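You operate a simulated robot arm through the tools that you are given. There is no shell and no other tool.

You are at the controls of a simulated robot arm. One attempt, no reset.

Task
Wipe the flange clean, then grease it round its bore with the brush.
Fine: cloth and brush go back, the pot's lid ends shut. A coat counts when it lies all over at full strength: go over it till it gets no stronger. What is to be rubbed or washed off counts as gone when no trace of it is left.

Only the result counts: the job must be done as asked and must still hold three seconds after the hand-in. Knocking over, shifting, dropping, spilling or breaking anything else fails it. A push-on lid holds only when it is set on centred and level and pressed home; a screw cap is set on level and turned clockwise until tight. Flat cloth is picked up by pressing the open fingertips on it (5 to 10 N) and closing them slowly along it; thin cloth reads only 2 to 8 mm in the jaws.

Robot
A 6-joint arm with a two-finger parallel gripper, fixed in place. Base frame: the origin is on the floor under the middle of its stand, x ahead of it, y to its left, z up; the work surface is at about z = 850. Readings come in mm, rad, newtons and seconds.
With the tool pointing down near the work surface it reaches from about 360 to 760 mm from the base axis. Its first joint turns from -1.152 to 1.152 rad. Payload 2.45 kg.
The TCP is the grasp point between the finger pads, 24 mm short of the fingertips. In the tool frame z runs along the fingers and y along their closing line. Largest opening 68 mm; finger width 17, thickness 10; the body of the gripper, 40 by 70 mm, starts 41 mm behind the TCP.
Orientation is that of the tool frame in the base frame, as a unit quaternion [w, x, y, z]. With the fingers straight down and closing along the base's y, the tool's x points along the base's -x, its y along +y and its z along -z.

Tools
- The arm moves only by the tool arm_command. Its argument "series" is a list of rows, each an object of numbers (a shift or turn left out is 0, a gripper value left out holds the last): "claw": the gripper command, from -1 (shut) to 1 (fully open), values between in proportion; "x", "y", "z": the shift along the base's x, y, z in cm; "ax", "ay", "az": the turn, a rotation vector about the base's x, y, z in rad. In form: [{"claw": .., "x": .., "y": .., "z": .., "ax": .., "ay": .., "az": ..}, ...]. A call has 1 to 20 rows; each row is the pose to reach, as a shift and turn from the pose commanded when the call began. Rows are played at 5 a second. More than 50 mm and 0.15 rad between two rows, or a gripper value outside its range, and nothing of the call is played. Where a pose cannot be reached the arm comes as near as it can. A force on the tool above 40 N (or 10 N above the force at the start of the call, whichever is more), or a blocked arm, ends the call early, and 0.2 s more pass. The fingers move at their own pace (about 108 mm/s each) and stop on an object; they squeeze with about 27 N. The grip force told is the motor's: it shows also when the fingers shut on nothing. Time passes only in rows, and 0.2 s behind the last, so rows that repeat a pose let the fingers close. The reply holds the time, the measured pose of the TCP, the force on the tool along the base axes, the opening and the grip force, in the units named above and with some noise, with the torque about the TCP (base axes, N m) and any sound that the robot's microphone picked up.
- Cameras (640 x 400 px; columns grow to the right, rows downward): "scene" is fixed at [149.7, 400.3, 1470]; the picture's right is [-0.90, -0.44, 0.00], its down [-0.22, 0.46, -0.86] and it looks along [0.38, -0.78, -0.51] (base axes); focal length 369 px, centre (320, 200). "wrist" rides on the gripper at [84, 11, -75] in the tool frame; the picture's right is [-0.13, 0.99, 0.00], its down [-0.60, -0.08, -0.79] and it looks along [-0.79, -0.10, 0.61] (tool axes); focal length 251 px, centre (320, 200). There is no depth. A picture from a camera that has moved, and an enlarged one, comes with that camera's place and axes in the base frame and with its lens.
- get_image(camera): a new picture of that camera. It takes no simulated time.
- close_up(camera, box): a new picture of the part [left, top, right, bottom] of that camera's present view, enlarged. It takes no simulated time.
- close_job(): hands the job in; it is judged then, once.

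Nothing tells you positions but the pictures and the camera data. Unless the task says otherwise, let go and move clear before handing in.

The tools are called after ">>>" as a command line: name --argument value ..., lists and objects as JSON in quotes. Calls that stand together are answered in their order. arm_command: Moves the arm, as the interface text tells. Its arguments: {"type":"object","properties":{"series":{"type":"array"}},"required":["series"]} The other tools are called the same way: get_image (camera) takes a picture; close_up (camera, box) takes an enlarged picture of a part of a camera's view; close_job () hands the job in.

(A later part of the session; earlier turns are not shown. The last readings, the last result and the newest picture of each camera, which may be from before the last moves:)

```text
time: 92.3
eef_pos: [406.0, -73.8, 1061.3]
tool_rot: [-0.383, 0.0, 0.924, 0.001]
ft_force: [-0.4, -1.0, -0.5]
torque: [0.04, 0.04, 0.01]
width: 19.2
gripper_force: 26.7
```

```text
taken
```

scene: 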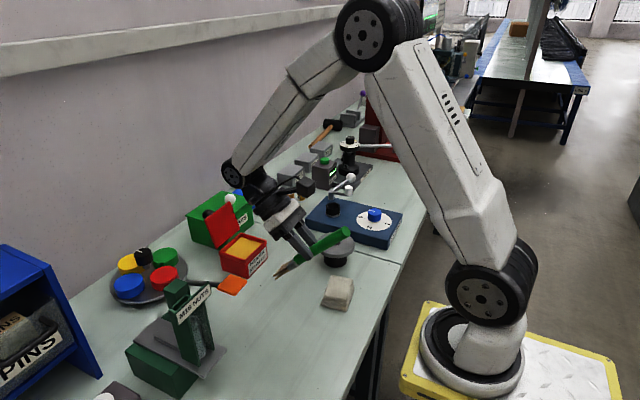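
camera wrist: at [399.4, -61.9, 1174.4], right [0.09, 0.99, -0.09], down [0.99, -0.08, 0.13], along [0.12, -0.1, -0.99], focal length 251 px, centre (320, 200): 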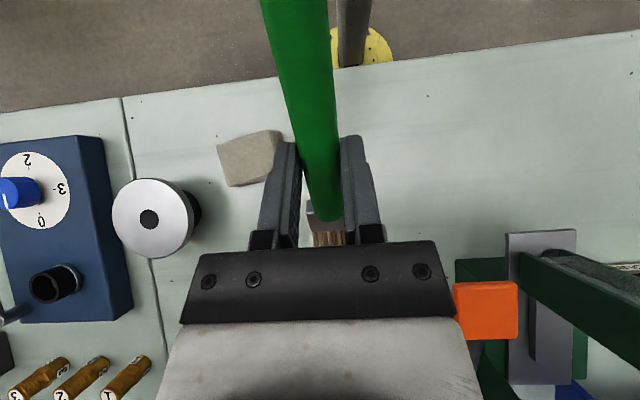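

The bristles point down at 45° and the wrist camera now looks nearly straight down. I'll carry the brush over the open pot, staying high.

>>> arm_command --series '[{"claw": -1, "x": 3.6, "y": -2.1}, {"x": 7.2, "y": -4.2}, {"x": 10.8, "y": -6.3}, {"x": 14.4, "y": -8.4}, {"x": 17.8, "y": -10.2}, {"x": 17.8, "y": -10.2}, {"x": 17.8, "y": -10.2, "z": -2}, {"x": 17.8, "y": -10.2, "z": -2}]'

>>> get_image --camera "wrist"

>>> close_up --camera "scene" --box '[180, 150, 320, 280]'

```text
time: 94.1
eef_pos: [584.5, -175.1, 1042.1]
tool_rot: [-0.383, 0.0, 0.924, 0.001]
ft_force: [0.3, -0.3, -0.3]
torque: [0.0, 0.0, 0.02]
width: 19.0
gripper_force: 27.1
```

```text
taken
camera wrist: at [577.5, -163.7, 1154.3], right [0.09, 0.99, -0.09], down [0.99, -0.08, 0.13], along [0.12, -0.1, -0.99], focal length 251 px, centre (320, 200)
```

wrist: 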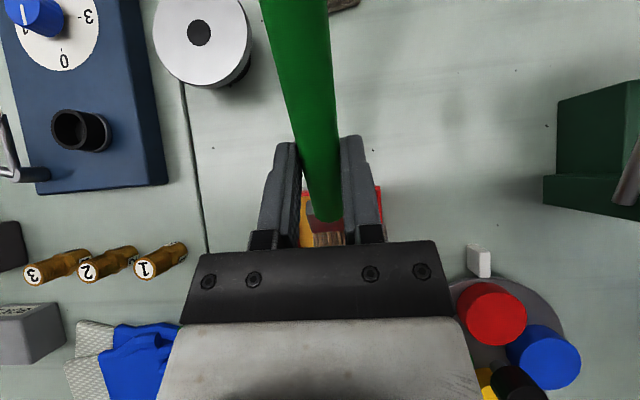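

```text
3.08 times, centred on (250, 215) of scene
camera zoom: at [149.7, 400.3, 1470.0], right [-0.9, -0.44, 0.0], down [-0.22, 0.46, -0.86], along [0.38, -0.78, -0.51], focal length 1137 px, centre (535, 154)
```

zoom: 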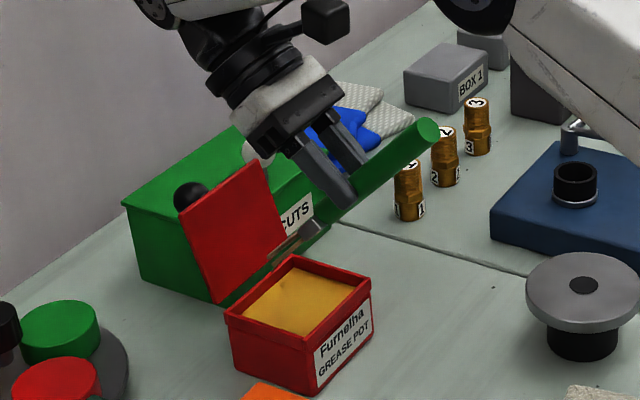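

The brush is over the pot with its tip at about z = 952. I'll lower in steps toward the grease surface.

>>> arm_command --series '[{"claw": -1, "z": -1.5}, {"z": -3}, {"z": -4.2}, {"z": -4.2}]'

>>> close_up --camera "scene" --box '[200, 190, 300, 280]'

>>> close_up --camera "wrist" --box '[260, 130, 400, 260]'

```text
time: 95.1
eef_pos: [583.5, -175.6, 999.7]
tool_rot: [-0.383, 0.001, 0.924, 0.002]
ft_force: [-0.6, 1.4, -1.0]
torque: [0.03, -0.02, 0.01]
width: 19.1
gripper_force: 27.0
```

```text
4.44 times, centred on (250, 235) of scene
camera zoom: at [149.7, 400.3, 1470.0], right [-0.9, -0.44, 0.0], down [-0.22, 0.46, -0.86], along [0.38, -0.78, -0.51], focal length 1642 px, centre (631, 44)
```

zoom: 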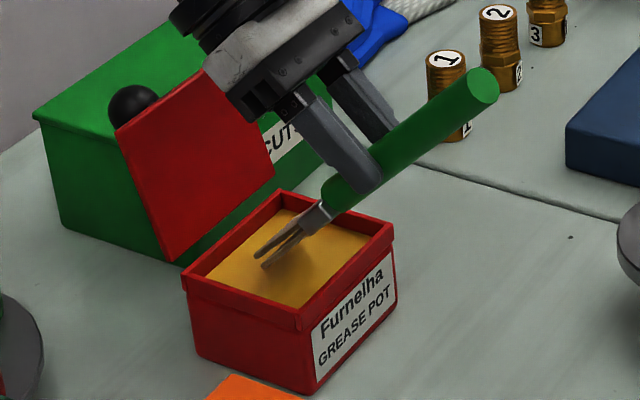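

```text
3.08 times, centred on (330, 195) of wrist
camera zoom: at [576.6, -164.2, 1112.3], right [0.09, 0.99, -0.09], down [0.99, -0.08, 0.13], along [0.12, -0.1, -0.99], focal length 774 px, centre (289, 215)
```

zoom: 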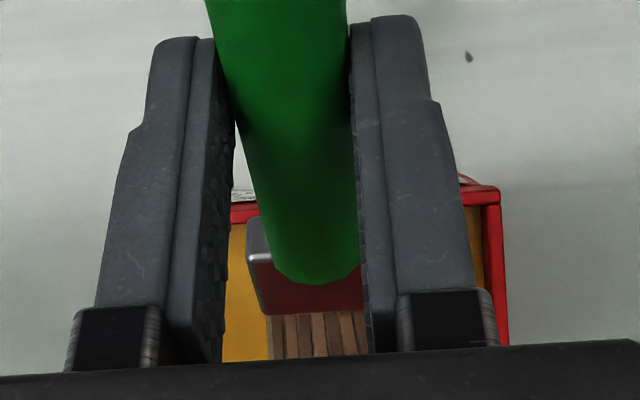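

>>> arm_command --series '[{"claw": -1, "z": -0.4}, {"z": -0.8}, {"z": -1.2}, {"z": -1.2}]'

>>> close_up --camera "scene" --box '[210, 210, 290, 280]'

```text
time: 96.1
eef_pos: [584.2, -174.7, 989.0]
tool_rot: [-0.382, 0.0, 0.924, 0.001]
ft_force: [-4.6, 0.0, 14.5]
torque: [-0.01, -0.46, 0.01]
width: 19.0
gripper_force: 26.4
```

```text
5.71 times, centred on (250, 245) of scene
camera zoom: at [149.3, 400.4, 1470.0], right [-0.9, -0.44, 0.0], down [-0.22, 0.46, -0.86], along [0.38, -0.78, -0.51], focal length 2111 px, centre (720, -57)
```

zoom: 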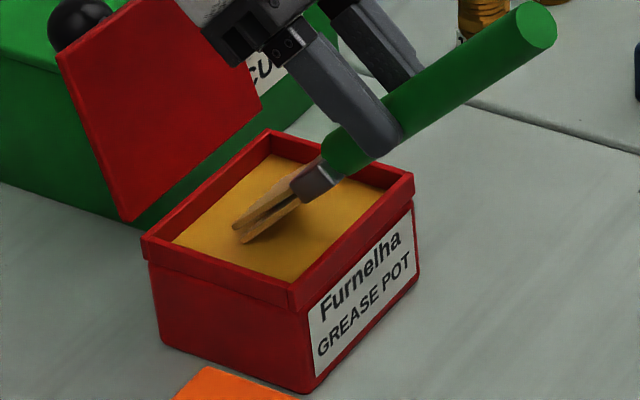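

There's a contact force of 14 N, and the bristles look yellow. I'll ease up slightly and look at the tip.

>>> arm_command --series '[{"claw": -1, "z": 0.1}, {"z": 0.1}]'

>>> close_up --camera "scene" --box '[235, 225, 275, 255]'

```text
time: 96.7
eef_pos: [584.1, -174.8, 987.9]
tool_rot: [-0.383, 0.0, 0.924, 0.001]
ft_force: [-0.3, -2.0, 5.9]
torque: [-0.12, -0.44, -0.08]
width: 18.8
gripper_force: 26.8
```

```text
13.33 times, centred on (255, 240) of scene
camera zoom: at [149.6, 400.3, 1470.0], right [-0.9, -0.44, 0.0], down [-0.22, 0.46, -0.86], along [0.38, -0.78, -0.51], focal length 4926 px, centre (1187, -333)
```

zoom: 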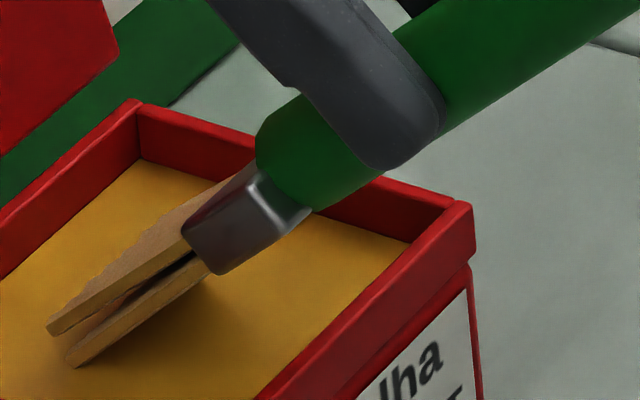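

The bristles are loaded with yellow grease. I'll give them a short stir and then lift out straight.

>>> arm_command --series '[{"claw": -1, "y": 0.4}, {"y": 0.8}, {"y": 0}, {"y": -0.8}, {"y": 0}, {"z": 1}, {"z": 3}, {"z": 6}, {"z": 8}, {"z": 8}]'

>>> close_up --camera "scene" --box '[200, 180, 300, 270]'

>>> close_up --camera "wrist" --box '[260, 130, 400, 260]'

```text
time: 98.9
eef_pos: [582.9, -174.6, 1070.6]
tool_rot: [-0.383, -0.001, 0.924, 0.001]
ft_force: [0.1, -0.2, -0.6]
torque: [-0.01, -0.02, -0.01]
width: 18.7
gripper_force: 26.7
```

```text
4.44 times, centred on (250, 225) of scene
camera zoom: at [149.7, 400.3, 1470.0], right [-0.9, -0.44, 0.0], down [-0.22, 0.46, -0.86], along [0.38, -0.78, -0.51], focal length 1642 px, centre (631, 89)
```

zoom: 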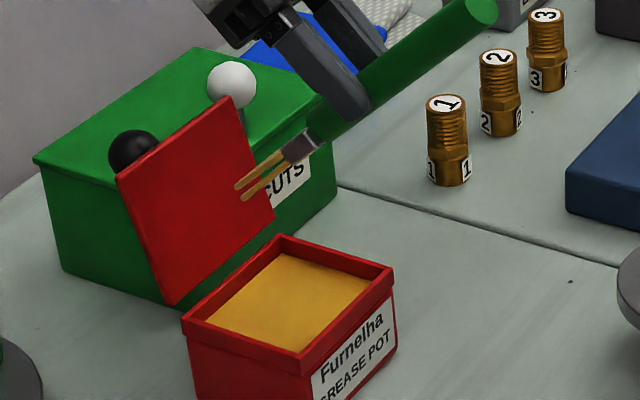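

```text
3.08 times, centred on (330, 195) of wrist
camera zoom: at [576.8, -164.2, 1182.0], right [0.09, 0.99, -0.09], down [0.99, -0.08, 0.13], along [0.12, -0.1, -0.99], focal length 774 px, centre (289, 215)
```

zoom: 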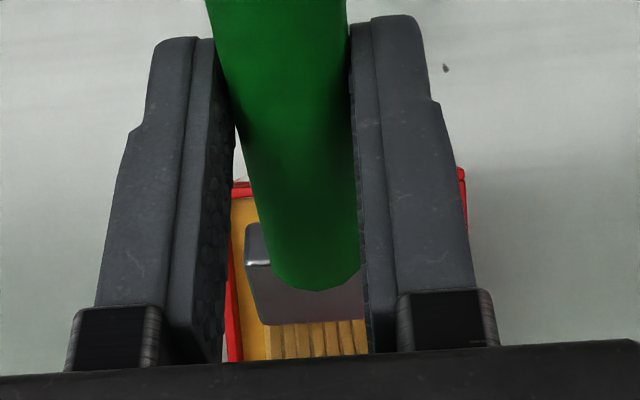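

The bristles are evenly loaded and the tip sits at TCP + (66, 0, -89) as modelled. I'll carry the brush over the flange.

>>> arm_command --series '[{"claw": -1, "x": -3, "y": -1, "z": 0.5}, {"x": -7, "y": -3.2, "z": 0.5}, {"x": -11, "y": -5.5}, {"x": -15, "y": -8}, {"x": -18.5, "y": -10.5}, {"x": -20.9, "y": -11.6}, {"x": -20.9, "y": -11.6, "z": -2}, {"x": -20.9, "y": -11.6, "z": -4.5}, {"x": -20.9, "y": -11.6, "z": -6}, {"x": -20.9, "y": -11.6, "z": -6}]'

>>> get_image --camera "wrist"

>>> close_up --camera "scene" --box '[280, 180, 390, 290]'

```text
time: 101.1
eef_pos: [374.8, -290.4, 1009.1]
tool_rot: [-0.383, -0.002, 0.924, 0.0]
ft_force: [-0.6, 0.0, -0.3]
torque: [0.01, -0.02, 0.01]
width: 18.9
gripper_force: 27.0
```

```text
taken
camera wrist: at [368.2, -280.4, 1121.2], right [0.09, 0.99, -0.09], down [0.99, -0.08, 0.13], along [0.12, -0.1, -0.99], focal length 251 px, centre (320, 200)
```

wrist: 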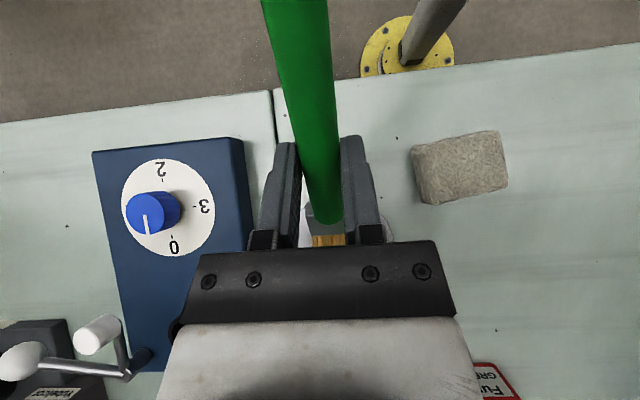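

```text
3.64 times, centred on (335, 235) of scene
camera zoom: at [149.7, 400.3, 1470.0], right [-0.9, -0.44, 0.0], down [-0.22, 0.46, -0.86], along [0.38, -0.78, -0.51], focal length 1343 px, centre (266, 73)
```

zoom: 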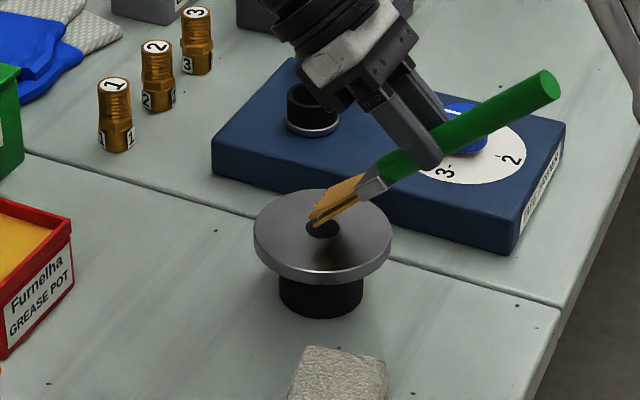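

The brush is above the bore and the scene camera sees it well. I'll shift off the bore and lower to light contact.

>>> arm_command --series '[{"claw": -1, "x": 1}, {"x": 2.2}, {"x": 2.2, "z": -0.6}, {"x": 2.2, "z": -1.0}, {"x": 2.2, "z": -1.2}, {"x": 2.2, "z": -1.2}]'

```text
time: 102.5
eef_pos: [398.0, -290.5, 998.1]
tool_rot: [-0.383, -0.001, 0.924, 0.001]
ft_force: [-1.4, 0.9, 8.5]
torque: [0.08, -0.5, 0.06]
width: 19.0
gripper_force: 26.5
```

Contact at 8.5 N. I'll make a first full circle at a radius of 25 mm around the bore.

>>> arm_command --series '[{"claw": -1, "x": 0.18, "y": 0.77}, {"x": -0.18, "y": 1.47}, {"x": -0.73, "y": 2.02}, {"x": -1.43, "y": 2.38}, {"x": -2.2, "y": 2.5}, {"x": -2.97, "y": 2.38}, {"x": -3.67, "y": 2.02}, {"x": -4.22, "y": 1.47}, {"x": -4.58, "y": 0.77}, {"x": -4.7, "y": 0}, {"x": -4.58, "y": -0.77}, {"x": -4.22, "y": -1.47}, {"x": -3.67, "y": -2.02}, {"x": -2.97, "y": -2.38}, {"x": -2.2, "y": -2.5}, {"x": -1.43, "y": -2.38}, {"x": -0.73, "y": -2.02}, {"x": -0.18, "y": -1.47}, {"x": 0.18, "y": -0.77}, {"x": 0.3, "y": 0}]'

>>> close_up --camera "scene" --box '[295, 210, 375, 275]'

```text
time: 106.7
eef_pos: [400.8, -291.1, 998.4]
tool_rot: [-0.382, 0.001, 0.924, 0.002]
ft_force: [0.7, -0.8, 0.4]
torque: [-0.05, -0.05, -0.01]
width: 18.9
gripper_force: 27.5
```

```text
6.15 times, centred on (335, 242) of scene
camera zoom: at [149.7, 400.3, 1470.0], right [-0.9, -0.44, 0.0], down [-0.22, 0.46, -0.86], along [0.38, -0.78, -0.51], focal length 2274 px, centre (228, -62)
```

zoom: 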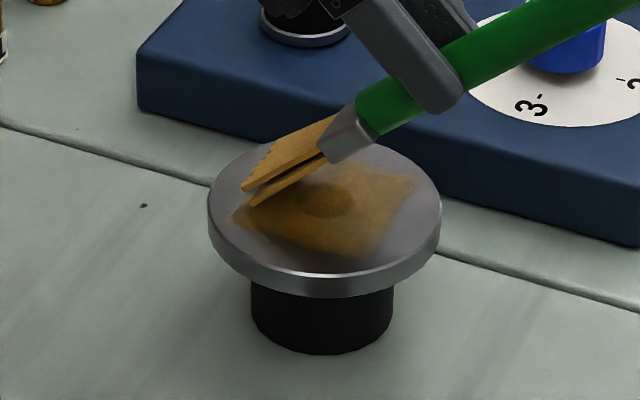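

The coat is going on and the flange hasn't moved. Contact faded by the end of the circle, so I'll lower slightly and keep going.

>>> arm_command --series '[{"claw": -1, "z": -0.1}, {"z": -0.15}, {"z": -0.15}]'

```text
time: 107.5
eef_pos: [398.4, -292.5, 995.7]
tool_rot: [-0.383, 0.001, 0.924, 0.001]
ft_force: [-2.7, 1.1, 14.8]
torque: [0.07, -0.74, 0.06]
width: 19.0
gripper_force: 26.6
```

>>> arm_command --series '[{"claw": -1, "x": -1, "z": 0.04}, {"x": -2, "z": 0.04}, {"x": -3, "z": 0.04}, {"x": -4, "z": 0.04}, {"x": -5, "z": 0.04}, {"x": -6, "z": 0.03}, {"x": -6, "y": 1.4, "z": 0.03}, {"x": -5, "y": 1.5, "z": 0.03}, {"x": -4, "y": 1.5, "z": 0.03}, {"x": -3, "y": 1.5, "z": 0.03}, {"x": -2, "y": 1.5, "z": 0.02}, {"x": -1, "y": 1.5, "z": 0.02}, {"x": 0, "y": 1.5, "z": 0.02}, {"x": -0.5, "y": 2.7, "z": 0.02}, {"x": -1.5, "y": 2.8, "z": 0.02}, {"x": -2.5, "y": 2.8, "z": 0.02}, {"x": -3.5, "y": 2.8, "z": 0.02}, {"x": -4.5, "y": 2.8, "z": 0.02}, {"x": -5.2, "y": 2.6, "z": 0.02}]'

>>> close_up --camera "scene" --box '[295, 210, 375, 275]'

```text
time: 111.5
eef_pos: [347.0, -266.1, 994.7]
tool_rot: [-0.383, 0.0, 0.924, 0.002]
ft_force: [-0.6, -0.2, -0.4]
torque: [-0.03, -0.01, 0.01]
width: 18.9
gripper_force: 26.7
```

```text
6.15 times, centred on (335, 242) of scene
camera zoom: at [149.7, 400.3, 1470.0], right [-0.9, -0.44, 0.0], down [-0.22, 0.46, -0.86], along [0.38, -0.78, -0.51], focal length 2274 px, centre (228, -62)
```

zoom: 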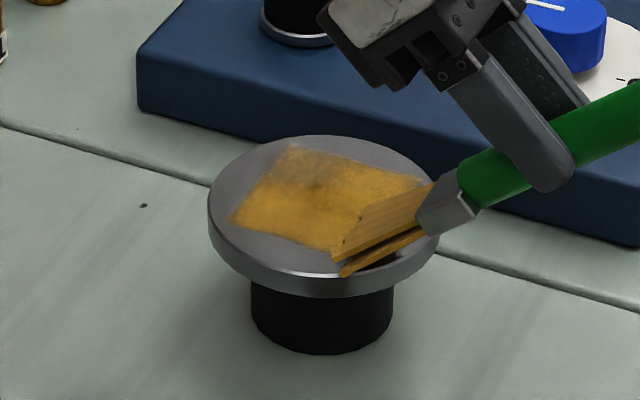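

The coat fills a square of about ±29 mm around the bore. It is strong on the +y half and thinner on the -y half. I'll go on with full-width strokes across all of it.

>>> arm_command --series '[{"claw": -1, "z": -0.08}, {"x": 0.8, "y": -0.4, "z": -0.1}, {"x": 1.8, "y": -0.4, "z": -0.1}, {"x": 2.8, "y": -0.4, "z": -0.1}, {"x": 3.8, "y": -0.4, "z": -0.1}, {"x": 4.8, "y": -0.4, "z": -0.1}, {"x": 5.7, "y": -0.4, "z": -0.1}, {"x": 5.7, "y": -1.8, "z": -0.1}, {"x": 4.7, "y": -1.8, "z": -0.1}, {"x": 3.7, "y": -1.8, "z": -0.1}, {"x": 2.7, "y": -1.8, "z": -0.1}, {"x": 1.7, "y": -1.8, "z": -0.1}, {"x": 0.7, "y": -1.8, "z": -0.1}, {"x": -0.3, "y": -1.8, "z": -0.1}, {"x": -0.3, "y": -3.2, "z": -0.1}, {"x": 0.7, "y": -3.4, "z": -0.1}, {"x": 1.7, "y": -3.4, "z": -0.1}, {"x": 2.7, "y": -3.4, "z": -0.1}, {"x": 3.7, "y": -3.4, "z": -0.1}, {"x": 4.7, "y": -3.4, "z": -0.1}]'

```text
time: 115.7
eef_pos: [394.6, -298.9, 994.7]
tool_rot: [-0.383, 0.0, 0.924, 0.001]
ft_force: [-3.8, -0.9, 10.0]
torque: [-0.11, -0.34, -0.04]
width: 18.8
gripper_force: 27.4
```

>>> arm_command --series '[{"claw": -1, "x": 1, "y": 0}, {"x": 1, "y": -1.4}, {"x": 0, "y": -1.4}, {"x": -1, "y": -1.4}, {"x": -2, "y": -1.4}, {"x": -3, "y": -1.4}, {"x": -4, "y": -1.4}, {"x": -5, "y": -1.4}, {"x": -5, "y": -2}, {"x": -4, "y": -2}, {"x": -3, "y": -2}, {"x": -2, "y": -2}, {"x": -1, "y": -2}, {"x": 0, "y": -2}, {"x": 1, "y": -2}, {"x": 1, "y": -0.8}, {"x": 1, "y": 0.6}, {"x": 1, "y": 2}, {"x": 1, "y": 3.2}, {"x": 0, "y": 3.2}]'

>>> close_up --camera "scene" --box '[295, 210, 375, 275]'

```text
time: 119.9
eef_pos: [395.1, -267.7, 995.5]
tool_rot: [-0.384, 0.001, 0.923, 0.002]
ft_force: [1.3, 0.2, 4.6]
torque: [0.08, -0.61, 0.05]
width: 18.8
gripper_force: 26.7
```

```text
6.15 times, centred on (335, 242) of scene
camera zoom: at [149.7, 400.4, 1470.0], right [-0.9, -0.44, 0.0], down [-0.22, 0.46, -0.86], along [0.38, -0.78, -0.51], focal length 2274 px, centre (228, -62)
```

zoom: 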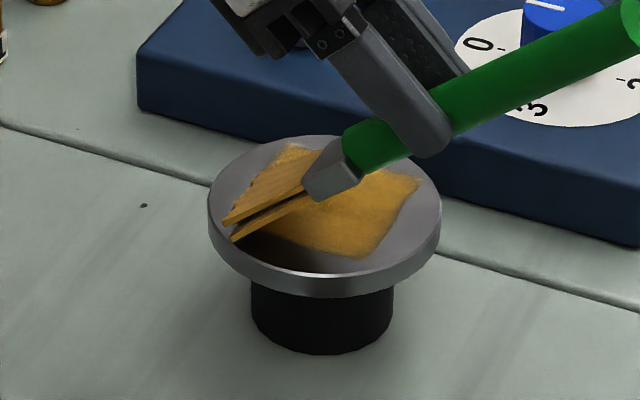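

Contact is steady. I'll lift clear and look at the whole coat.

>>> arm_command --series '[{"claw": -1, "z": 2}, {"z": 5}, {"z": 8}, {"x": 4, "z": 9}, {"x": 8, "z": 9}, {"x": 8, "z": 9}]'

>>> close_up --camera "scene" --box '[310, 220, 362, 262]'

>>> get_image --camera "wrist"

>>> close_up --camera "scene" --box '[270, 170, 370, 260]'

```text
time: 121.3
eef_pos: [474.7, -267.6, 1082.5]
tool_rot: [-0.383, -0.001, 0.924, 0.001]
ft_force: [0.5, 0.5, -0.1]
torque: [0.02, 0.03, 0.02]
width: 18.9
gripper_force: 27.4
```

```text
9.52 times, centred on (336, 241) of scene
camera zoom: at [149.7, 400.3, 1470.0], right [-0.9, -0.44, 0.0], down [-0.22, 0.46, -0.86], along [0.38, -0.78, -0.51], focal length 3518 px, centre (168, -190)
```

zoom: 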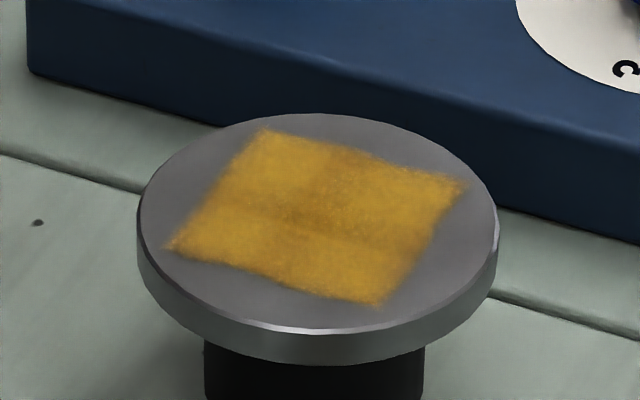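

```text
taken
camera wrist: at [467.9, -256.5, 1197.0], right [0.09, 0.99, -0.09], down [0.99, -0.08, 0.13], along [0.12, -0.1, -0.99], focal length 251 px, centre (320, 200)
```

wrist: 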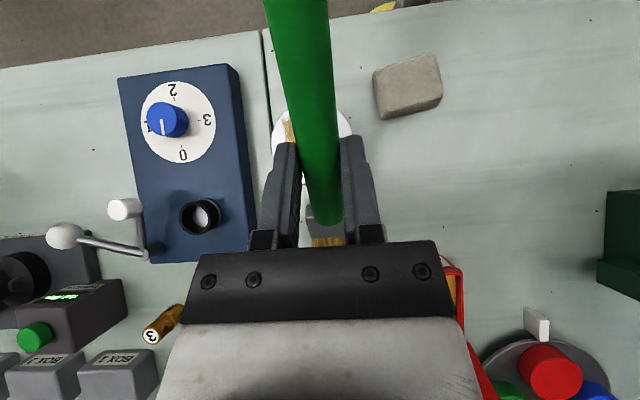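

```text
4.44 times, centred on (320, 215) of scene
camera zoom: at [149.7, 400.3, 1470.0], right [-0.9, -0.44, 0.0], down [-0.22, 0.46, -0.86], along [0.38, -0.78, -0.51], focal length 1642 px, centre (320, 133)
```

zoom: 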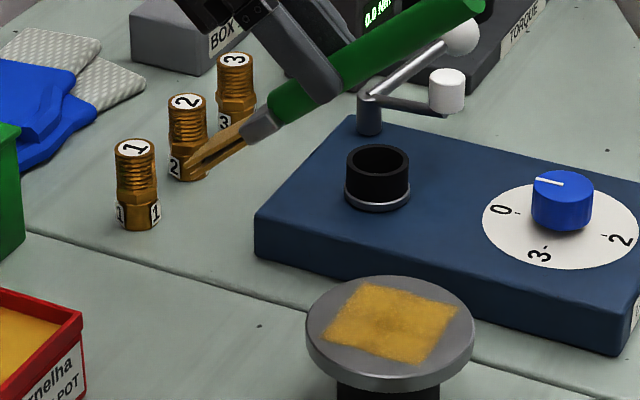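

The coat covers the square patch over the bore but looks a bit uneven. I'll go back for more passes at contact.

>>> arm_command --series '[{"claw": -1, "x": -4}, {"x": -7}, {"x": -7, "z": -4}, {"x": -7, "z": -7.5}, {"x": -7, "z": -8.7}, {"x": -7, "z": -9.0}, {"x": -7, "z": -9.05}, {"x": -7, "z": -9.05}]'

```text
time: 123.1
eef_pos: [405.3, -268.5, 994.3]
tool_rot: [-0.383, 0.0, 0.924, 0.002]
ft_force: [-1.4, 1.1, 5.8]
torque: [0.08, -0.36, 0.06]
width: 19.0
gripper_force: 27.1
```

>>> arm_command --series '[{"claw": -1, "x": -1}, {"x": -2}, {"x": -3}, {"x": -4}, {"x": -5}, {"x": -6}, {"x": -6, "y": -1.2}, {"x": -5, "y": -1.2}, {"x": -4, "y": -1.2}, {"x": -3, "y": -1.2}, {"x": -2, "y": -1.2}, {"x": -1, "y": -1.2}, {"x": 0, "y": -1.2}, {"x": 0, "y": -2.4}, {"x": -1, "y": -2.4}, {"x": -2, "y": -2.4}, {"x": -3, "y": -2.4}, {"x": -4, "y": -2.4}, {"x": -5, "y": -2.4}, {"x": -6, "y": -2.4}]'

>>> arm_command --series '[{"claw": -1, "y": -1.2}, {"x": 1, "y": -1.2}, {"x": 2, "y": -1.2}, {"x": 3, "y": -1.2}, {"x": 4, "y": -1.2}, {"x": 5, "y": -1.2}, {"x": 6, "y": -1.2}, {"x": 6, "y": -2.4}, {"x": 5, "y": -2.4}, {"x": 4, "y": -2.4}, {"x": 3, "y": -2.4}, {"x": 2, "y": -2.4}, {"x": 1, "y": -2.4}, {"x": 0, "y": -2.4}, {"x": 0, "y": -2.8}, {"x": 1.5, "y": -2.8}, {"x": 3, "y": -2.8}, {"x": 4.5, "y": -2.8}, {"x": 6, "y": -2.8}, {"x": 6, "y": -2.8}]'

```text
time: 127.3
eef_pos: [345.0, -291.8, 995.0]
tool_rot: [-0.383, 0.0, 0.924, 0.001]
ft_force: [-0.3, -1.0, -1.0]
torque: [-0.05, -0.02, 0.01]
width: 18.9
gripper_force: 27.0
```

```text
time: 131.5
eef_pos: [405.6, -318.6, 995.4]
tool_rot: [-0.384, 0.0, 0.924, 0.001]
ft_force: [0.2, 0.3, -0.6]
torque: [-0.01, 0.0, 0.01]
width: 18.8
gripper_force: 26.5
```

>>> close_up --camera "scene" --box '[310, 220, 362, 262]'

>>> arm_command --series '[{"claw": -1, "z": -0.1}, {"z": -0.15}, {"z": -0.15}]'

```text
9.52 times, centred on (336, 241) of scene
camera zoom: at [149.7, 400.3, 1470.0], right [-0.9, -0.44, 0.0], down [-0.22, 0.46, -0.86], along [0.38, -0.78, -0.51], focal length 3518 px, centre (168, -190)
```

zoom: 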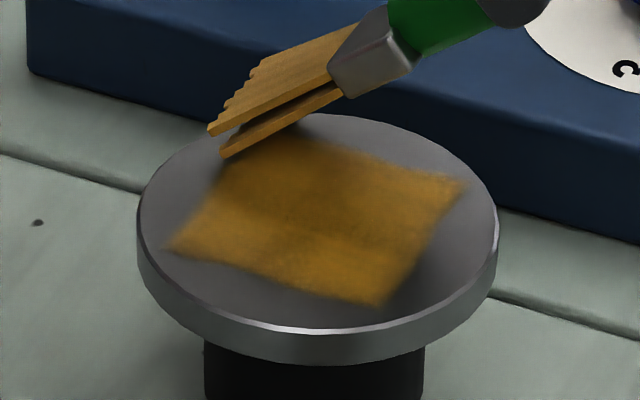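

```text
time: 132.3
eef_pos: [404.5, -319.8, 993.7]
tool_rot: [-0.383, 0.0, 0.924, 0.0]
ft_force: [-1.3, 0.8, 10.5]
torque: [0.03, -0.64, 0.05]
width: 18.8
gripper_force: 27.1
```

Contact is back at about 10 N. I'll do a raster of strokes while lowering very slightly to hold contact.

>>> arm_command --series '[{"claw": -1, "x": -1, "y": 0.4}, {"x": -2, "y": 0.4, "z": -0.01}, {"x": -3, "y": 0.4, "z": -0.01}, {"x": -4, "y": 0.4, "z": -0.02}, {"x": -5, "y": 0.4, "z": -0.02}, {"x": -6, "y": 0.4, "z": -0.03}, {"x": -6, "y": 1.6, "z": -0.03}, {"x": -5, "y": 1.6, "z": -0.03}, {"x": -4, "y": 1.6, "z": -0.04}, {"x": -3, "y": 1.6, "z": -0.04}, {"x": -2, "y": 1.6, "z": -0.04}, {"x": -1, "y": 1.6, "z": -0.05}, {"x": 0, "y": 1.6, "z": -0.05}, {"x": 0, "y": 2.8, "z": -0.05}, {"x": -1, "y": 2.8, "z": -0.06}, {"x": -2, "y": 2.8, "z": -0.06}, {"x": -3, "y": 2.8, "z": -0.06}, {"x": -4, "y": 2.8, "z": -0.07}, {"x": -5, "y": 2.8, "z": -0.07}, {"x": -6, "y": 2.8, "z": -0.07}]'

```text
time: 136.5
eef_pos: [344.4, -290.5, 991.8]
tool_rot: [-0.383, -0.001, 0.924, 0.001]
ft_force: [0.7, 1.3, 1.9]
torque: [0.01, -0.34, 0.02]
width: 19.0
gripper_force: 27.3
```

>>> arm_command --series '[{"claw": -1, "y": 1.2, "z": -0.05}, {"x": 1, "y": 1.2, "z": -0.06}, {"x": 2, "y": 1.2, "z": -0.06}, {"x": 3, "y": 1.2, "z": -0.07}, {"x": 4, "y": 1.2, "z": -0.07}, {"x": 5, "y": 1.2, "z": -0.07}, {"x": 6, "y": 1.2, "z": -0.08}, {"x": 6, "y": 2.4, "z": -0.08}, {"x": 5, "y": 2.4, "z": -0.08}, {"x": 4, "y": 2.4, "z": -0.09}, {"x": 3, "y": 2.4, "z": -0.09}, {"x": 2, "y": 2.4, "z": -0.09}, {"x": 1, "y": 2.4, "z": -0.1}, {"x": 0, "y": 2.4, "z": -0.1}]'

>>> arm_command --series '[{"claw": -1, "z": 2}, {"z": 5}, {"z": 8}, {"x": 4, "z": 9}, {"x": 8, "z": 9}, {"x": 12, "z": 9}, {"x": 12, "z": 9}]'

>>> close_up --camera "scene" --box '[310, 220, 362, 262]'

>>> close_up --camera "scene" --box '[270, 170, 370, 260]'

```text
time: 139.5
eef_pos: [344.1, -268.3, 991.0]
tool_rot: [-0.382, -0.001, 0.924, 0.001]
ft_force: [1.0, 0.4, 5.0]
torque: [-0.01, -0.48, 0.06]
width: 18.9
gripper_force: 27.2
```

```text
time: 141.1
eef_pos: [463.6, -266.7, 1081.5]
tool_rot: [-0.383, 0.0, 0.924, 0.002]
ft_force: [0.3, -0.3, -0.6]
torque: [0.03, -0.02, 0.02]
width: 19.0
gripper_force: 27.7
```

```text
9.52 times, centred on (336, 241) of scene
camera zoom: at [149.7, 400.3, 1470.0], right [-0.9, -0.44, 0.0], down [-0.22, 0.46, -0.86], along [0.38, -0.78, -0.51], focal length 3518 px, centre (168, -190)
```

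zoom: 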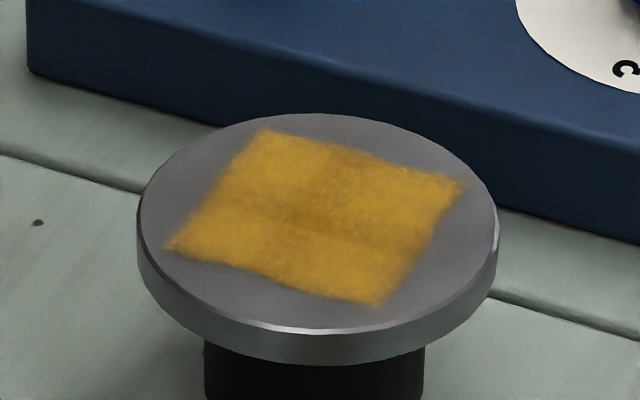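

```text
4.44 times, centred on (320, 215) of scene
camera zoom: at [149.7, 400.3, 1470.0], right [-0.9, -0.44, 0.0], down [-0.22, 0.46, -0.86], along [0.38, -0.78, -0.51], focal length 1642 px, centre (320, 133)
```

zoom: 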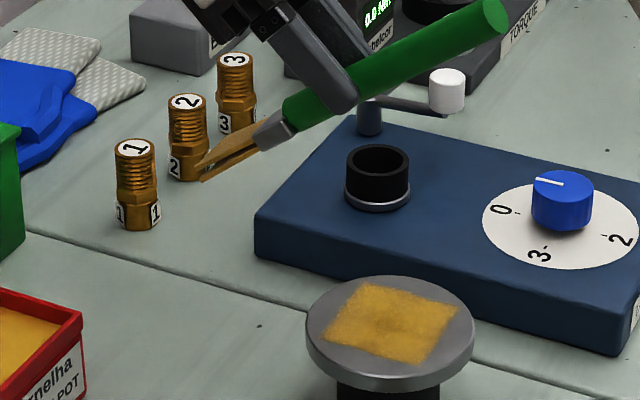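

The patch looks the same as before those passes, so either it is at full strength or the brush has run dry. I'll re-dip and go over it again to tell which.

>>> arm_command --series '[{"claw": -1, "x": 3, "y": 2.3}, {"x": 6, "y": 4.6}, {"x": 9, "y": 6.9}, {"x": 12, "y": 9.2}, {"x": 12, "y": 9.2}, {"x": 12, "y": 9.2, "z": -3}, {"x": 12, "y": 9.2, "z": -6}, {"x": 12, "y": 9.2, "z": -8}, {"x": 12, "y": 9.2, "z": -8.8}, {"x": 12, "y": 9.2, "z": -8.8}]'

>>> close_up --camera "scene" --box '[210, 210, 290, 280]'

```text
time: 143.3
eef_pos: [584.0, -174.3, 992.9]
tool_rot: [-0.383, 0.0, 0.924, 0.001]
ft_force: [1.7, -0.2, 0.1]
torque: [0.02, -0.03, -0.01]
width: 18.9
gripper_force: 26.8
```

```text
5.71 times, centred on (250, 245) of scene
camera zoom: at [149.7, 400.3, 1470.0], right [-0.9, -0.44, 0.0], down [-0.22, 0.46, -0.86], along [0.38, -0.78, -0.51], focal length 2111 px, centre (720, -57)
```

zoom: 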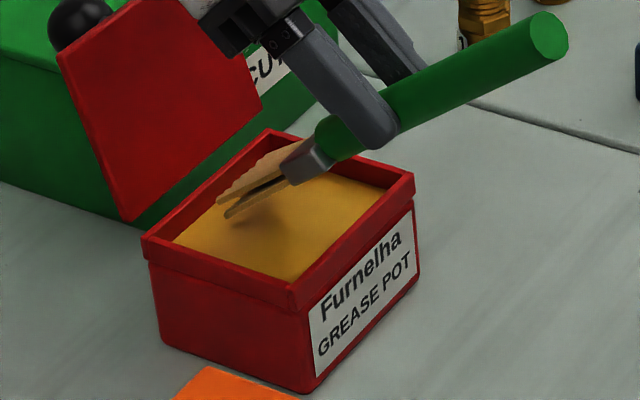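

>>> arm_command --series '[{"claw": -1, "z": -0.3}, {"z": -0.6}, {"z": -0.8}, {"z": -0.8}]'

```text
time: 144.3
eef_pos: [584.2, -174.6, 986.0]
tool_rot: [-0.383, -0.001, 0.924, 0.0]
ft_force: [0.7, -0.2, -1.6]
torque: [-0.02, 0.01, 0.0]
width: 18.9
gripper_force: 27.0
```

>>> arm_command --series '[{"claw": -1, "z": -0.15}, {"z": -0.3}, {"z": -0.3}]'

```text
time: 145.1
eef_pos: [584.4, -175.4, 981.9]
tool_rot: [-0.383, 0.0, 0.924, 0.001]
ft_force: [0.7, -0.3, -0.2]
torque: [0.02, -0.1, 0.03]
width: 19.0
gripper_force: 27.0
```

>>> arm_command --series '[{"claw": -1, "z": -0.1}, {"z": -0.2}, {"z": -0.2}]'

>>> close_up --camera "scene" --box '[225, 220, 285, 265]'

```text
time: 145.9
eef_pos: [584.0, -175.0, 980.9]
tool_rot: [-0.383, -0.001, 0.924, 0.001]
ft_force: [-4.1, 0.8, 14.2]
torque: [0.0, -0.69, 0.04]
width: 19.1
gripper_force: 26.8
```

```text
8.89 times, centred on (255, 242) of scene
camera zoom: at [149.3, 400.4, 1470.0], right [-0.9, -0.44, 0.0], down [-0.22, 0.46, -0.86], along [0.38, -0.78, -0.51], focal length 3284 px, centre (898, -178)
```

zoom: 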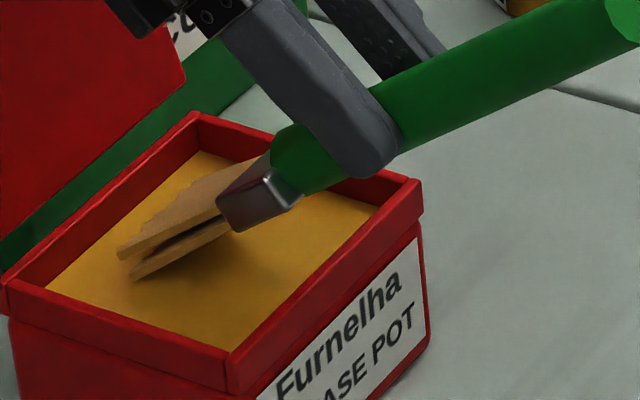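

The bristles are in the grease again. I'll stir lightly, lift out, and go back to the flange.

>>> arm_command --series '[{"claw": -1, "z": 0.05}, {"y": 0.8, "z": 0.05}, {"y": 0, "z": 0.05}, {"y": -0.8, "z": 0.05}, {"y": 0, "z": 0.05}, {"z": 1}, {"z": 3}, {"z": 6}, {"z": 9}, {"z": 9}]'

>>> close_up --camera "scene" --box '[210, 180, 290, 250]'

```text
time: 148.1
eef_pos: [585.0, -175.7, 1070.7]
tool_rot: [-0.384, -0.001, 0.923, 0.0]
ft_force: [-0.4, 0.2, -0.2]
torque: [-0.02, -0.01, 0.02]
width: 18.9
gripper_force: 27.2
```

```text
5.71 times, centred on (250, 215) of scene
camera zoom: at [149.7, 400.3, 1470.0], right [-0.9, -0.44, 0.0], down [-0.22, 0.46, -0.86], along [0.38, -0.78, -0.51], focal length 2111 px, centre (720, 114)
```

zoom: 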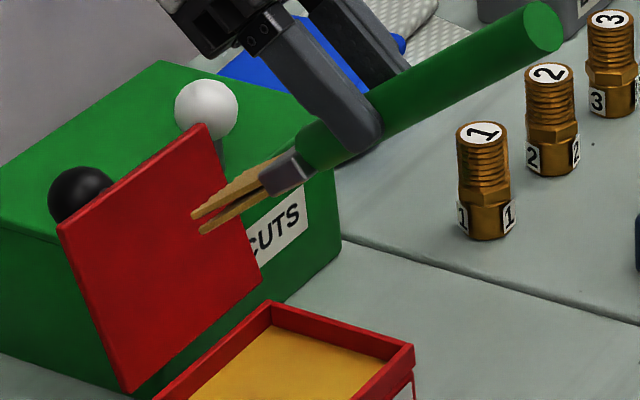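

The bristles are bright with grease again. They have pitched up about 6° in the grip, so I'll tilt the tool 0.1 rad more and return to the flange.

>>> arm_command --series '[{"claw": -1, "x": -3, "y": -1.5, "ay": 0.03}, {"x": -7, "y": -4, "ay": 0.06}, {"x": -11, "y": -7, "ay": 0.1}, {"x": -14.5, "y": -10.5, "ay": 0.1}, {"x": -17.9, "y": -14, "ay": 0.1}, {"x": -17.9, "y": -14, "ay": 0.1}, {"x": -17.9, "y": -14, "z": -3, "ay": 0.1}, {"x": -17.9, "y": -14, "z": -6, "ay": 0.1}, {"x": -17.9, "y": -14, "z": -6.8, "ay": 0.1}, {"x": -17.9, "y": -14, "z": -6.8, "ay": 0.1}]'

>>> close_up --camera "scene" --box '[285, 195, 375, 275]'

```text
time: 150.3
eef_pos: [405.5, -314.9, 1002.3]
tool_rot: [-0.429, -0.001, 0.903, 0.001]
ft_force: [0.5, -0.4, 0.4]
torque: [-0.01, 0.01, 0.02]
width: 18.8
gripper_force: 26.9
```

```text
5.00 times, centred on (330, 235) of scene
camera zoom: at [149.7, 400.3, 1470.0], right [-0.9, -0.44, 0.0], down [-0.22, 0.46, -0.86], along [0.38, -0.78, -0.51], focal length 1847 px, centre (270, 25)
```

zoom: 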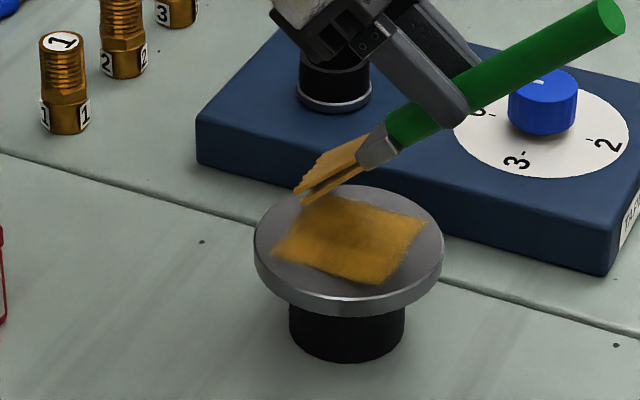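

>>> arm_command --series '[{"claw": -1, "z": -0.2}, {"z": -0.4}, {"z": -0.5}, {"z": -0.5}]'

```text
time: 151.3
eef_pos: [405.6, -315.6, 997.3]
tool_rot: [-0.43, 0.0, 0.903, 0.001]
ft_force: [-0.1, 0.1, -0.3]
torque: [0.04, -0.01, 0.02]
width: 18.8
gripper_force: 26.8
```

>>> arm_command --series '[{"claw": -1, "z": -0.15}, {"z": -0.25}, {"z": -0.25}]'

```text
time: 152.1
eef_pos: [404.3, -316.2, 994.6]
tool_rot: [-0.428, 0.0, 0.904, 0.001]
ft_force: [-6.5, -0.2, 18.4]
torque: [0.04, -0.56, 0.03]
width: 19.0
gripper_force: 27.1
```

Contact at 18 N, so I'll ease slightly and run the full raster with the freshly loaded brush.

>>> arm_command --series '[{"claw": -1, "z": 0.05}, {"x": -1, "z": 0.05}, {"x": -2, "z": 0.05}, {"x": -3, "z": 0.04}, {"x": -4, "z": 0.04}, {"x": -5, "z": 0.03}, {"x": -6.2, "z": 0.02}, {"x": -6.2, "y": 1.2, "z": 0.01}, {"x": -5, "y": 1.2, "z": 0.01}, {"x": -4, "y": 1.2, "z": 0}, {"x": -3, "y": 1.2, "z": 0}, {"x": -2, "y": 1.2, "z": -0.01}, {"x": -1, "y": 1.2, "z": -0.01}, {"x": 0, "y": 1.2, "z": -0.02}, {"x": 0, "y": 2.4, "z": -0.02}, {"x": -1, "y": 2.4, "z": -0.03}, {"x": -2, "y": 2.4, "z": -0.03}, {"x": -3, "y": 2.4, "z": -0.04}, {"x": -4, "y": 2.4, "z": -0.04}, {"x": -5, "y": 2.4, "z": -0.05}]'

```text
time: 156.3
eef_pos: [356.5, -291.7, 993.0]
tool_rot: [-0.428, -0.001, 0.904, 0.0]
ft_force: [3.1, 0.8, 7.4]
torque: [0.06, -0.74, 0.03]
width: 18.8
gripper_force: 27.2
```

>>> arm_command --series '[{"claw": -1, "x": -1.2}, {"x": -1.2, "y": 1.2, "z": -0.01}, {"x": 0, "y": 1.2, "z": -0.01}, {"x": 1, "y": 1.2, "z": -0.01}, {"x": 2, "y": 1.2, "z": -0.02}, {"x": 3, "y": 1.2, "z": -0.02}, {"x": 4, "y": 1.2, "z": -0.03}, {"x": 5, "y": 1.2, "z": -0.03}, {"x": 5, "y": 2.4, "z": -0.04}, {"x": 4, "y": 2.4, "z": -0.04}, {"x": 3, "y": 2.4, "z": -0.05}, {"x": 2, "y": 2.4, "z": -0.05}, {"x": 1, "y": 2.4, "z": -0.06}, {"x": 0, "y": 2.4, "z": -0.06}, {"x": -1.2, "y": 2.4, "z": -0.07}, {"x": -1.2, "y": 1.2, "z": -0.07}, {"x": -1.2, "y": 0, "z": -0.08}, {"x": -1.2, "y": -1.2, "z": -0.08}, {"x": -1.2, "y": -2.4, "z": -0.08}]'

>>> arm_command --series '[{"claw": -1, "z": 2}, {"z": 5}, {"z": 8}, {"x": 4, "z": 9}, {"x": 8, "z": 9}, {"x": 12, "z": 9}, {"x": 12, "z": 9}]'

>>> close_up --camera "scene" --box '[310, 220, 362, 262]'

>>> close_up --camera "scene" --box '[270, 170, 370, 260]'

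```text
time: 160.3
eef_pos: [342.8, -314.9, 993.3]
tool_rot: [-0.429, 0.0, 0.903, 0.002]
ft_force: [-0.6, 2.9, 8.0]
torque: [0.2, -0.55, 0.22]
width: 18.9
gripper_force: 27.0
```

```text
time: 161.9
eef_pos: [464.0, -315.0, 1083.1]
tool_rot: [-0.429, -0.002, 0.903, 0.001]
ft_force: [-0.8, -0.2, -0.9]
torque: [-0.01, 0.03, 0.04]
width: 18.8
gripper_force: 27.4
```

```text
9.52 times, centred on (336, 241) of scene
camera zoom: at [149.7, 400.3, 1470.0], right [-0.9, -0.44, 0.0], down [-0.22, 0.46, -0.86], along [0.38, -0.78, -0.51], focal length 3518 px, centre (168, -190)
```

zoom: 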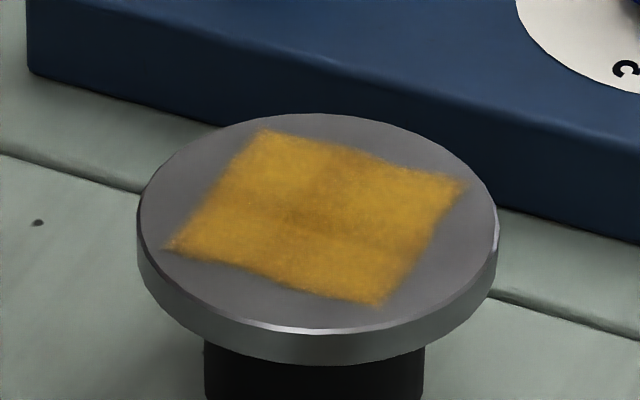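

```text
4.44 times, centred on (320, 215) of scene
camera zoom: at [149.7, 400.3, 1470.0], right [-0.9, -0.44, 0.0], down [-0.22, 0.46, -0.86], along [0.38, -0.78, -0.51], focal length 1642 px, centre (320, 133)
```

zoom: 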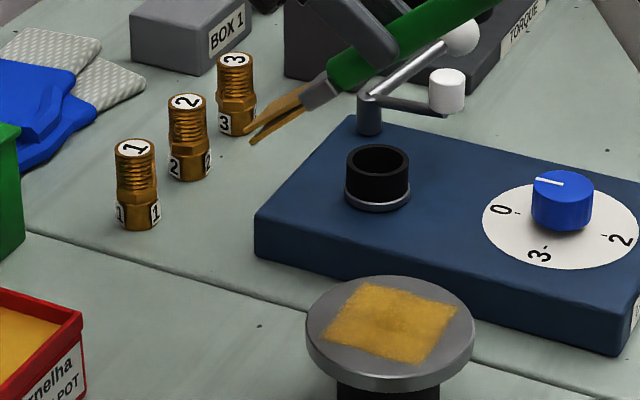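

The patch is unchanged after a fresh load, so it is at full strength as seen from here. I'll check it from above with the wrist camera.

>>> arm_command --series '[{"claw": -1, "x": 2, "y": 3}, {"x": 4, "y": 6.5}, {"x": 6, "y": 10}, {"x": 7.5, "y": 14}, {"x": 7.5, "y": 14}]'

>>> get_image --camera "wrist"

```text
time: 163.1
eef_pos: [539.5, -174.7, 1083.9]
tool_rot: [-0.429, -0.001, 0.903, 0.001]
ft_force: [0.2, -0.5, -1.0]
torque: [0.02, 0.02, -0.03]
width: 19.2
gripper_force: 27.1
```

```text
taken
camera wrist: at [544.1, -163.2, 1196.2], right [0.08, 0.99, -0.1], down [1.0, -0.08, 0.03], along [0.03, -0.1, -0.99], focal length 251 px, centre (320, 200)
```

wrist: 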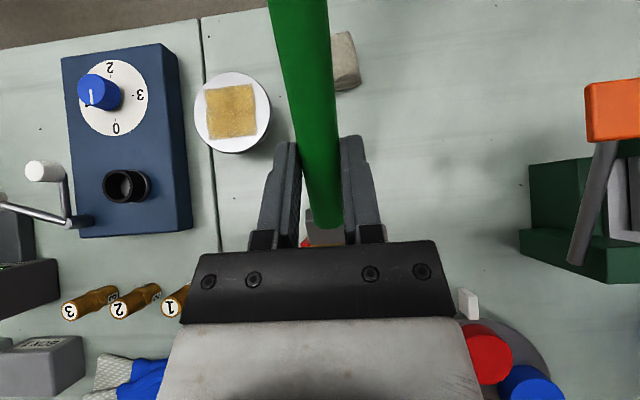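

>>> close_up --camera "wrist" --box '[185, 65, 280, 160]'

```text
4.21 times, centred on (232, 112) of wrist
camera zoom: at [544.1, -163.2, 1196.2], right [0.08, 0.99, -0.1], down [1.0, -0.08, 0.03], along [0.03, -0.1, -0.99], focal length 1059 px, centre (688, 568)
```

zoom: 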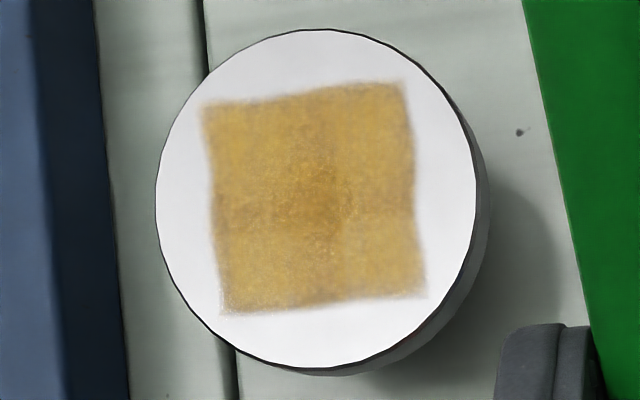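

From above the patch looks even, but the -x edge may be slightly thinner. I'll dip once more and make a final wide pass that overlaps all the edges.

>>> arm_command --series '[{"claw": -1, "x": 2, "ay": -0.05}, {"x": 4.4, "ay": -0.1}, {"x": 4.4, "ay": -0.1}, {"x": 4.4, "z": -4, "ay": -0.1}, {"x": 4.4, "z": -7.5, "ay": -0.1}, {"x": 4.4, "z": -9.2, "ay": -0.1}, {"x": 4.4, "z": -9.8, "ay": -0.1}, {"x": 4.4, "z": -10, "ay": -0.1}, {"x": 4.4, "z": -10, "ay": -0.1}]'

```text
time: 165.1
eef_pos: [582.3, -174.9, 984.5]
tool_rot: [-0.382, 0.0, 0.924, 0.001]
ft_force: [0.5, -0.2, -1.5]
torque: [-0.02, -0.01, -0.02]
width: 18.7
gripper_force: 26.8
```

>>> arm_command --series '[{"claw": -1, "z": -0.2}, {"z": -0.4}, {"z": -0.55}, {"z": -0.55}]'

```text
time: 166.1
eef_pos: [582.9, -174.8, 977.3]
tool_rot: [-0.382, -0.001, 0.924, 0.001]
ft_force: [-0.2, 0.5, 1.2]
torque: [-0.01, -0.07, 0.0]
width: 18.9
gripper_force: 26.9
```

>>> arm_command --series '[{"claw": -1, "z": -0.08}, {"z": -0.12}, {"y": 0.6, "z": -0.12}, {"y": -0.6, "z": -0.12}, {"y": 0, "z": -0.12}, {"z": 1}, {"z": 3}, {"z": 6}, {"z": 9.5}, {"z": 9.5}]'

>>> close_up --camera "scene" --box '[210, 180, 290, 250]'

```text
time: 168.3
eef_pos: [582.9, -177.1, 1073.4]
tool_rot: [-0.382, -0.002, 0.924, 0.001]
ft_force: [-0.2, -0.1, 0.0]
torque: [0.01, -0.03, 0.02]
width: 18.9
gripper_force: 27.2
```

```text
5.71 times, centred on (250, 215) of scene
camera zoom: at [149.7, 400.3, 1470.0], right [-0.9, -0.44, 0.0], down [-0.22, 0.46, -0.86], along [0.38, -0.78, -0.51], focal length 2111 px, centre (720, 114)
```

zoom: 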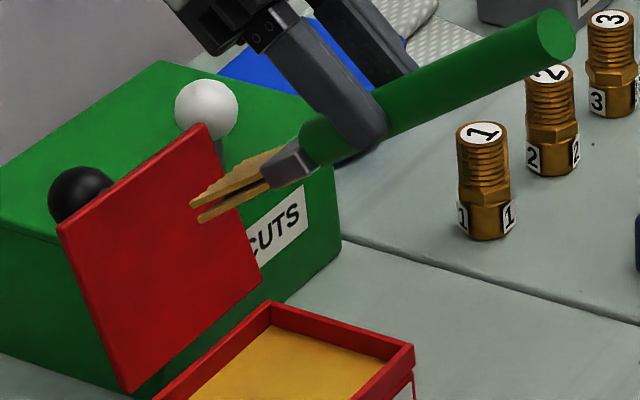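

>>> arm_command --series '[{"claw": -1, "x": -3, "y": -1.5, "ay": 0.03}, {"x": -7, "y": -4, "ay": 0.07}, {"x": -11, "y": -7, "ay": 0.11}, {"x": -14.5, "y": -10.5, "ay": 0.15}, {"x": -17.15, "y": -14.1, "ay": 0.15}, {"x": -17.15, "y": -14.1, "ay": 0.15}, {"x": -17.15, "y": -14.1, "z": -3, "ay": 0.15}, {"x": -17.15, "y": -14.1, "z": -6, "ay": 0.15}, {"x": -17.15, "y": -14.1, "z": -7.2, "ay": 0.15}, {"x": -17.15, "y": -14.1, "z": -7.2, "ay": 0.15}]'

>>> close_up --camera "scene" --box '[285, 195, 375, 275]'

```text
time: 170.5
eef_pos: [411.7, -316.4, 1000.1]
tool_rot: [-0.45, 0.0, 0.893, 0.001]
ft_force: [0.4, -0.8, -0.9]
torque: [0.02, 0.0, 0.04]
width: 18.8
gripper_force: 26.6
```

```text
5.00 times, centred on (330, 235) of scene
camera zoom: at [149.7, 400.3, 1470.0], right [-0.9, -0.44, 0.0], down [-0.22, 0.46, -0.86], along [0.38, -0.78, -0.51], focal length 1847 px, centre (270, 25)
```

zoom: 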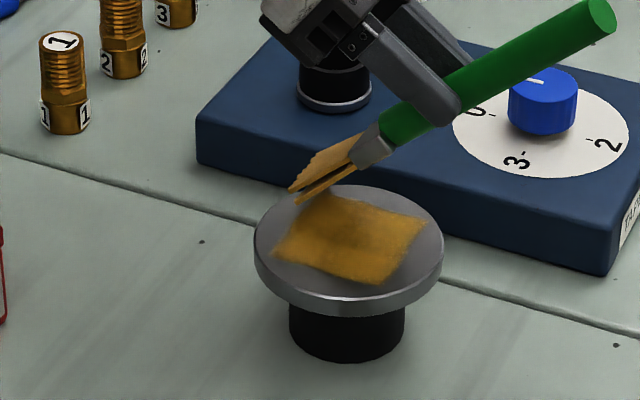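

>>> arm_command --series '[{"claw": -1, "x": -0.8}, {"x": -0.8, "z": -0.3}, {"x": -0.8, "z": -0.5}, {"x": -0.8, "z": -0.6}, {"x": -0.8, "z": -0.6}]'

```text
time: 171.7
eef_pos: [402.7, -316.3, 996.4]
tool_rot: [-0.451, 0.0, 0.893, 0.0]
ft_force: [-3.2, 0.5, 14.0]
torque: [-0.1, -0.53, 0.06]
width: 18.7
gripper_force: 26.9
```

>>> arm_command --series '[{"claw": -1, "x": 0.6, "z": 0.03}, {"x": -1, "z": 0.03}, {"x": -2, "z": 0.02}, {"x": -3, "z": 0.02}, {"x": -4, "z": 0.01}, {"x": -5, "z": 0.01}, {"x": -6, "z": 0}, {"x": -6.6, "y": 0.6, "z": 0}, {"x": -6.6, "y": 1.4, "z": 0}, {"x": -5, "y": 1.4, "z": -0.01}, {"x": -4, "y": 1.4, "z": -0.01}, {"x": -3, "y": 1.4, "z": -0.02}, {"x": -2, "y": 1.4, "z": -0.02}, {"x": -1, "y": 1.4, "z": -0.03}, {"x": 0, "y": 1.4, "z": -0.03}, {"x": 0.8, "y": 1.4, "z": -0.04}, {"x": 0.8, "y": 2.7, "z": -0.04}, {"x": 0, "y": 2.7, "z": -0.05}, {"x": -1, "y": 2.7, "z": -0.05}, {"x": -2, "y": 2.7, "z": -0.06}]'

```text
time: 175.9
eef_pos: [383.1, -290.1, 994.8]
tool_rot: [-0.451, -0.001, 0.893, 0.001]
ft_force: [0.5, 0.0, 3.3]
torque: [0.0, -0.37, 0.04]
width: 18.8
gripper_force: 26.6
```

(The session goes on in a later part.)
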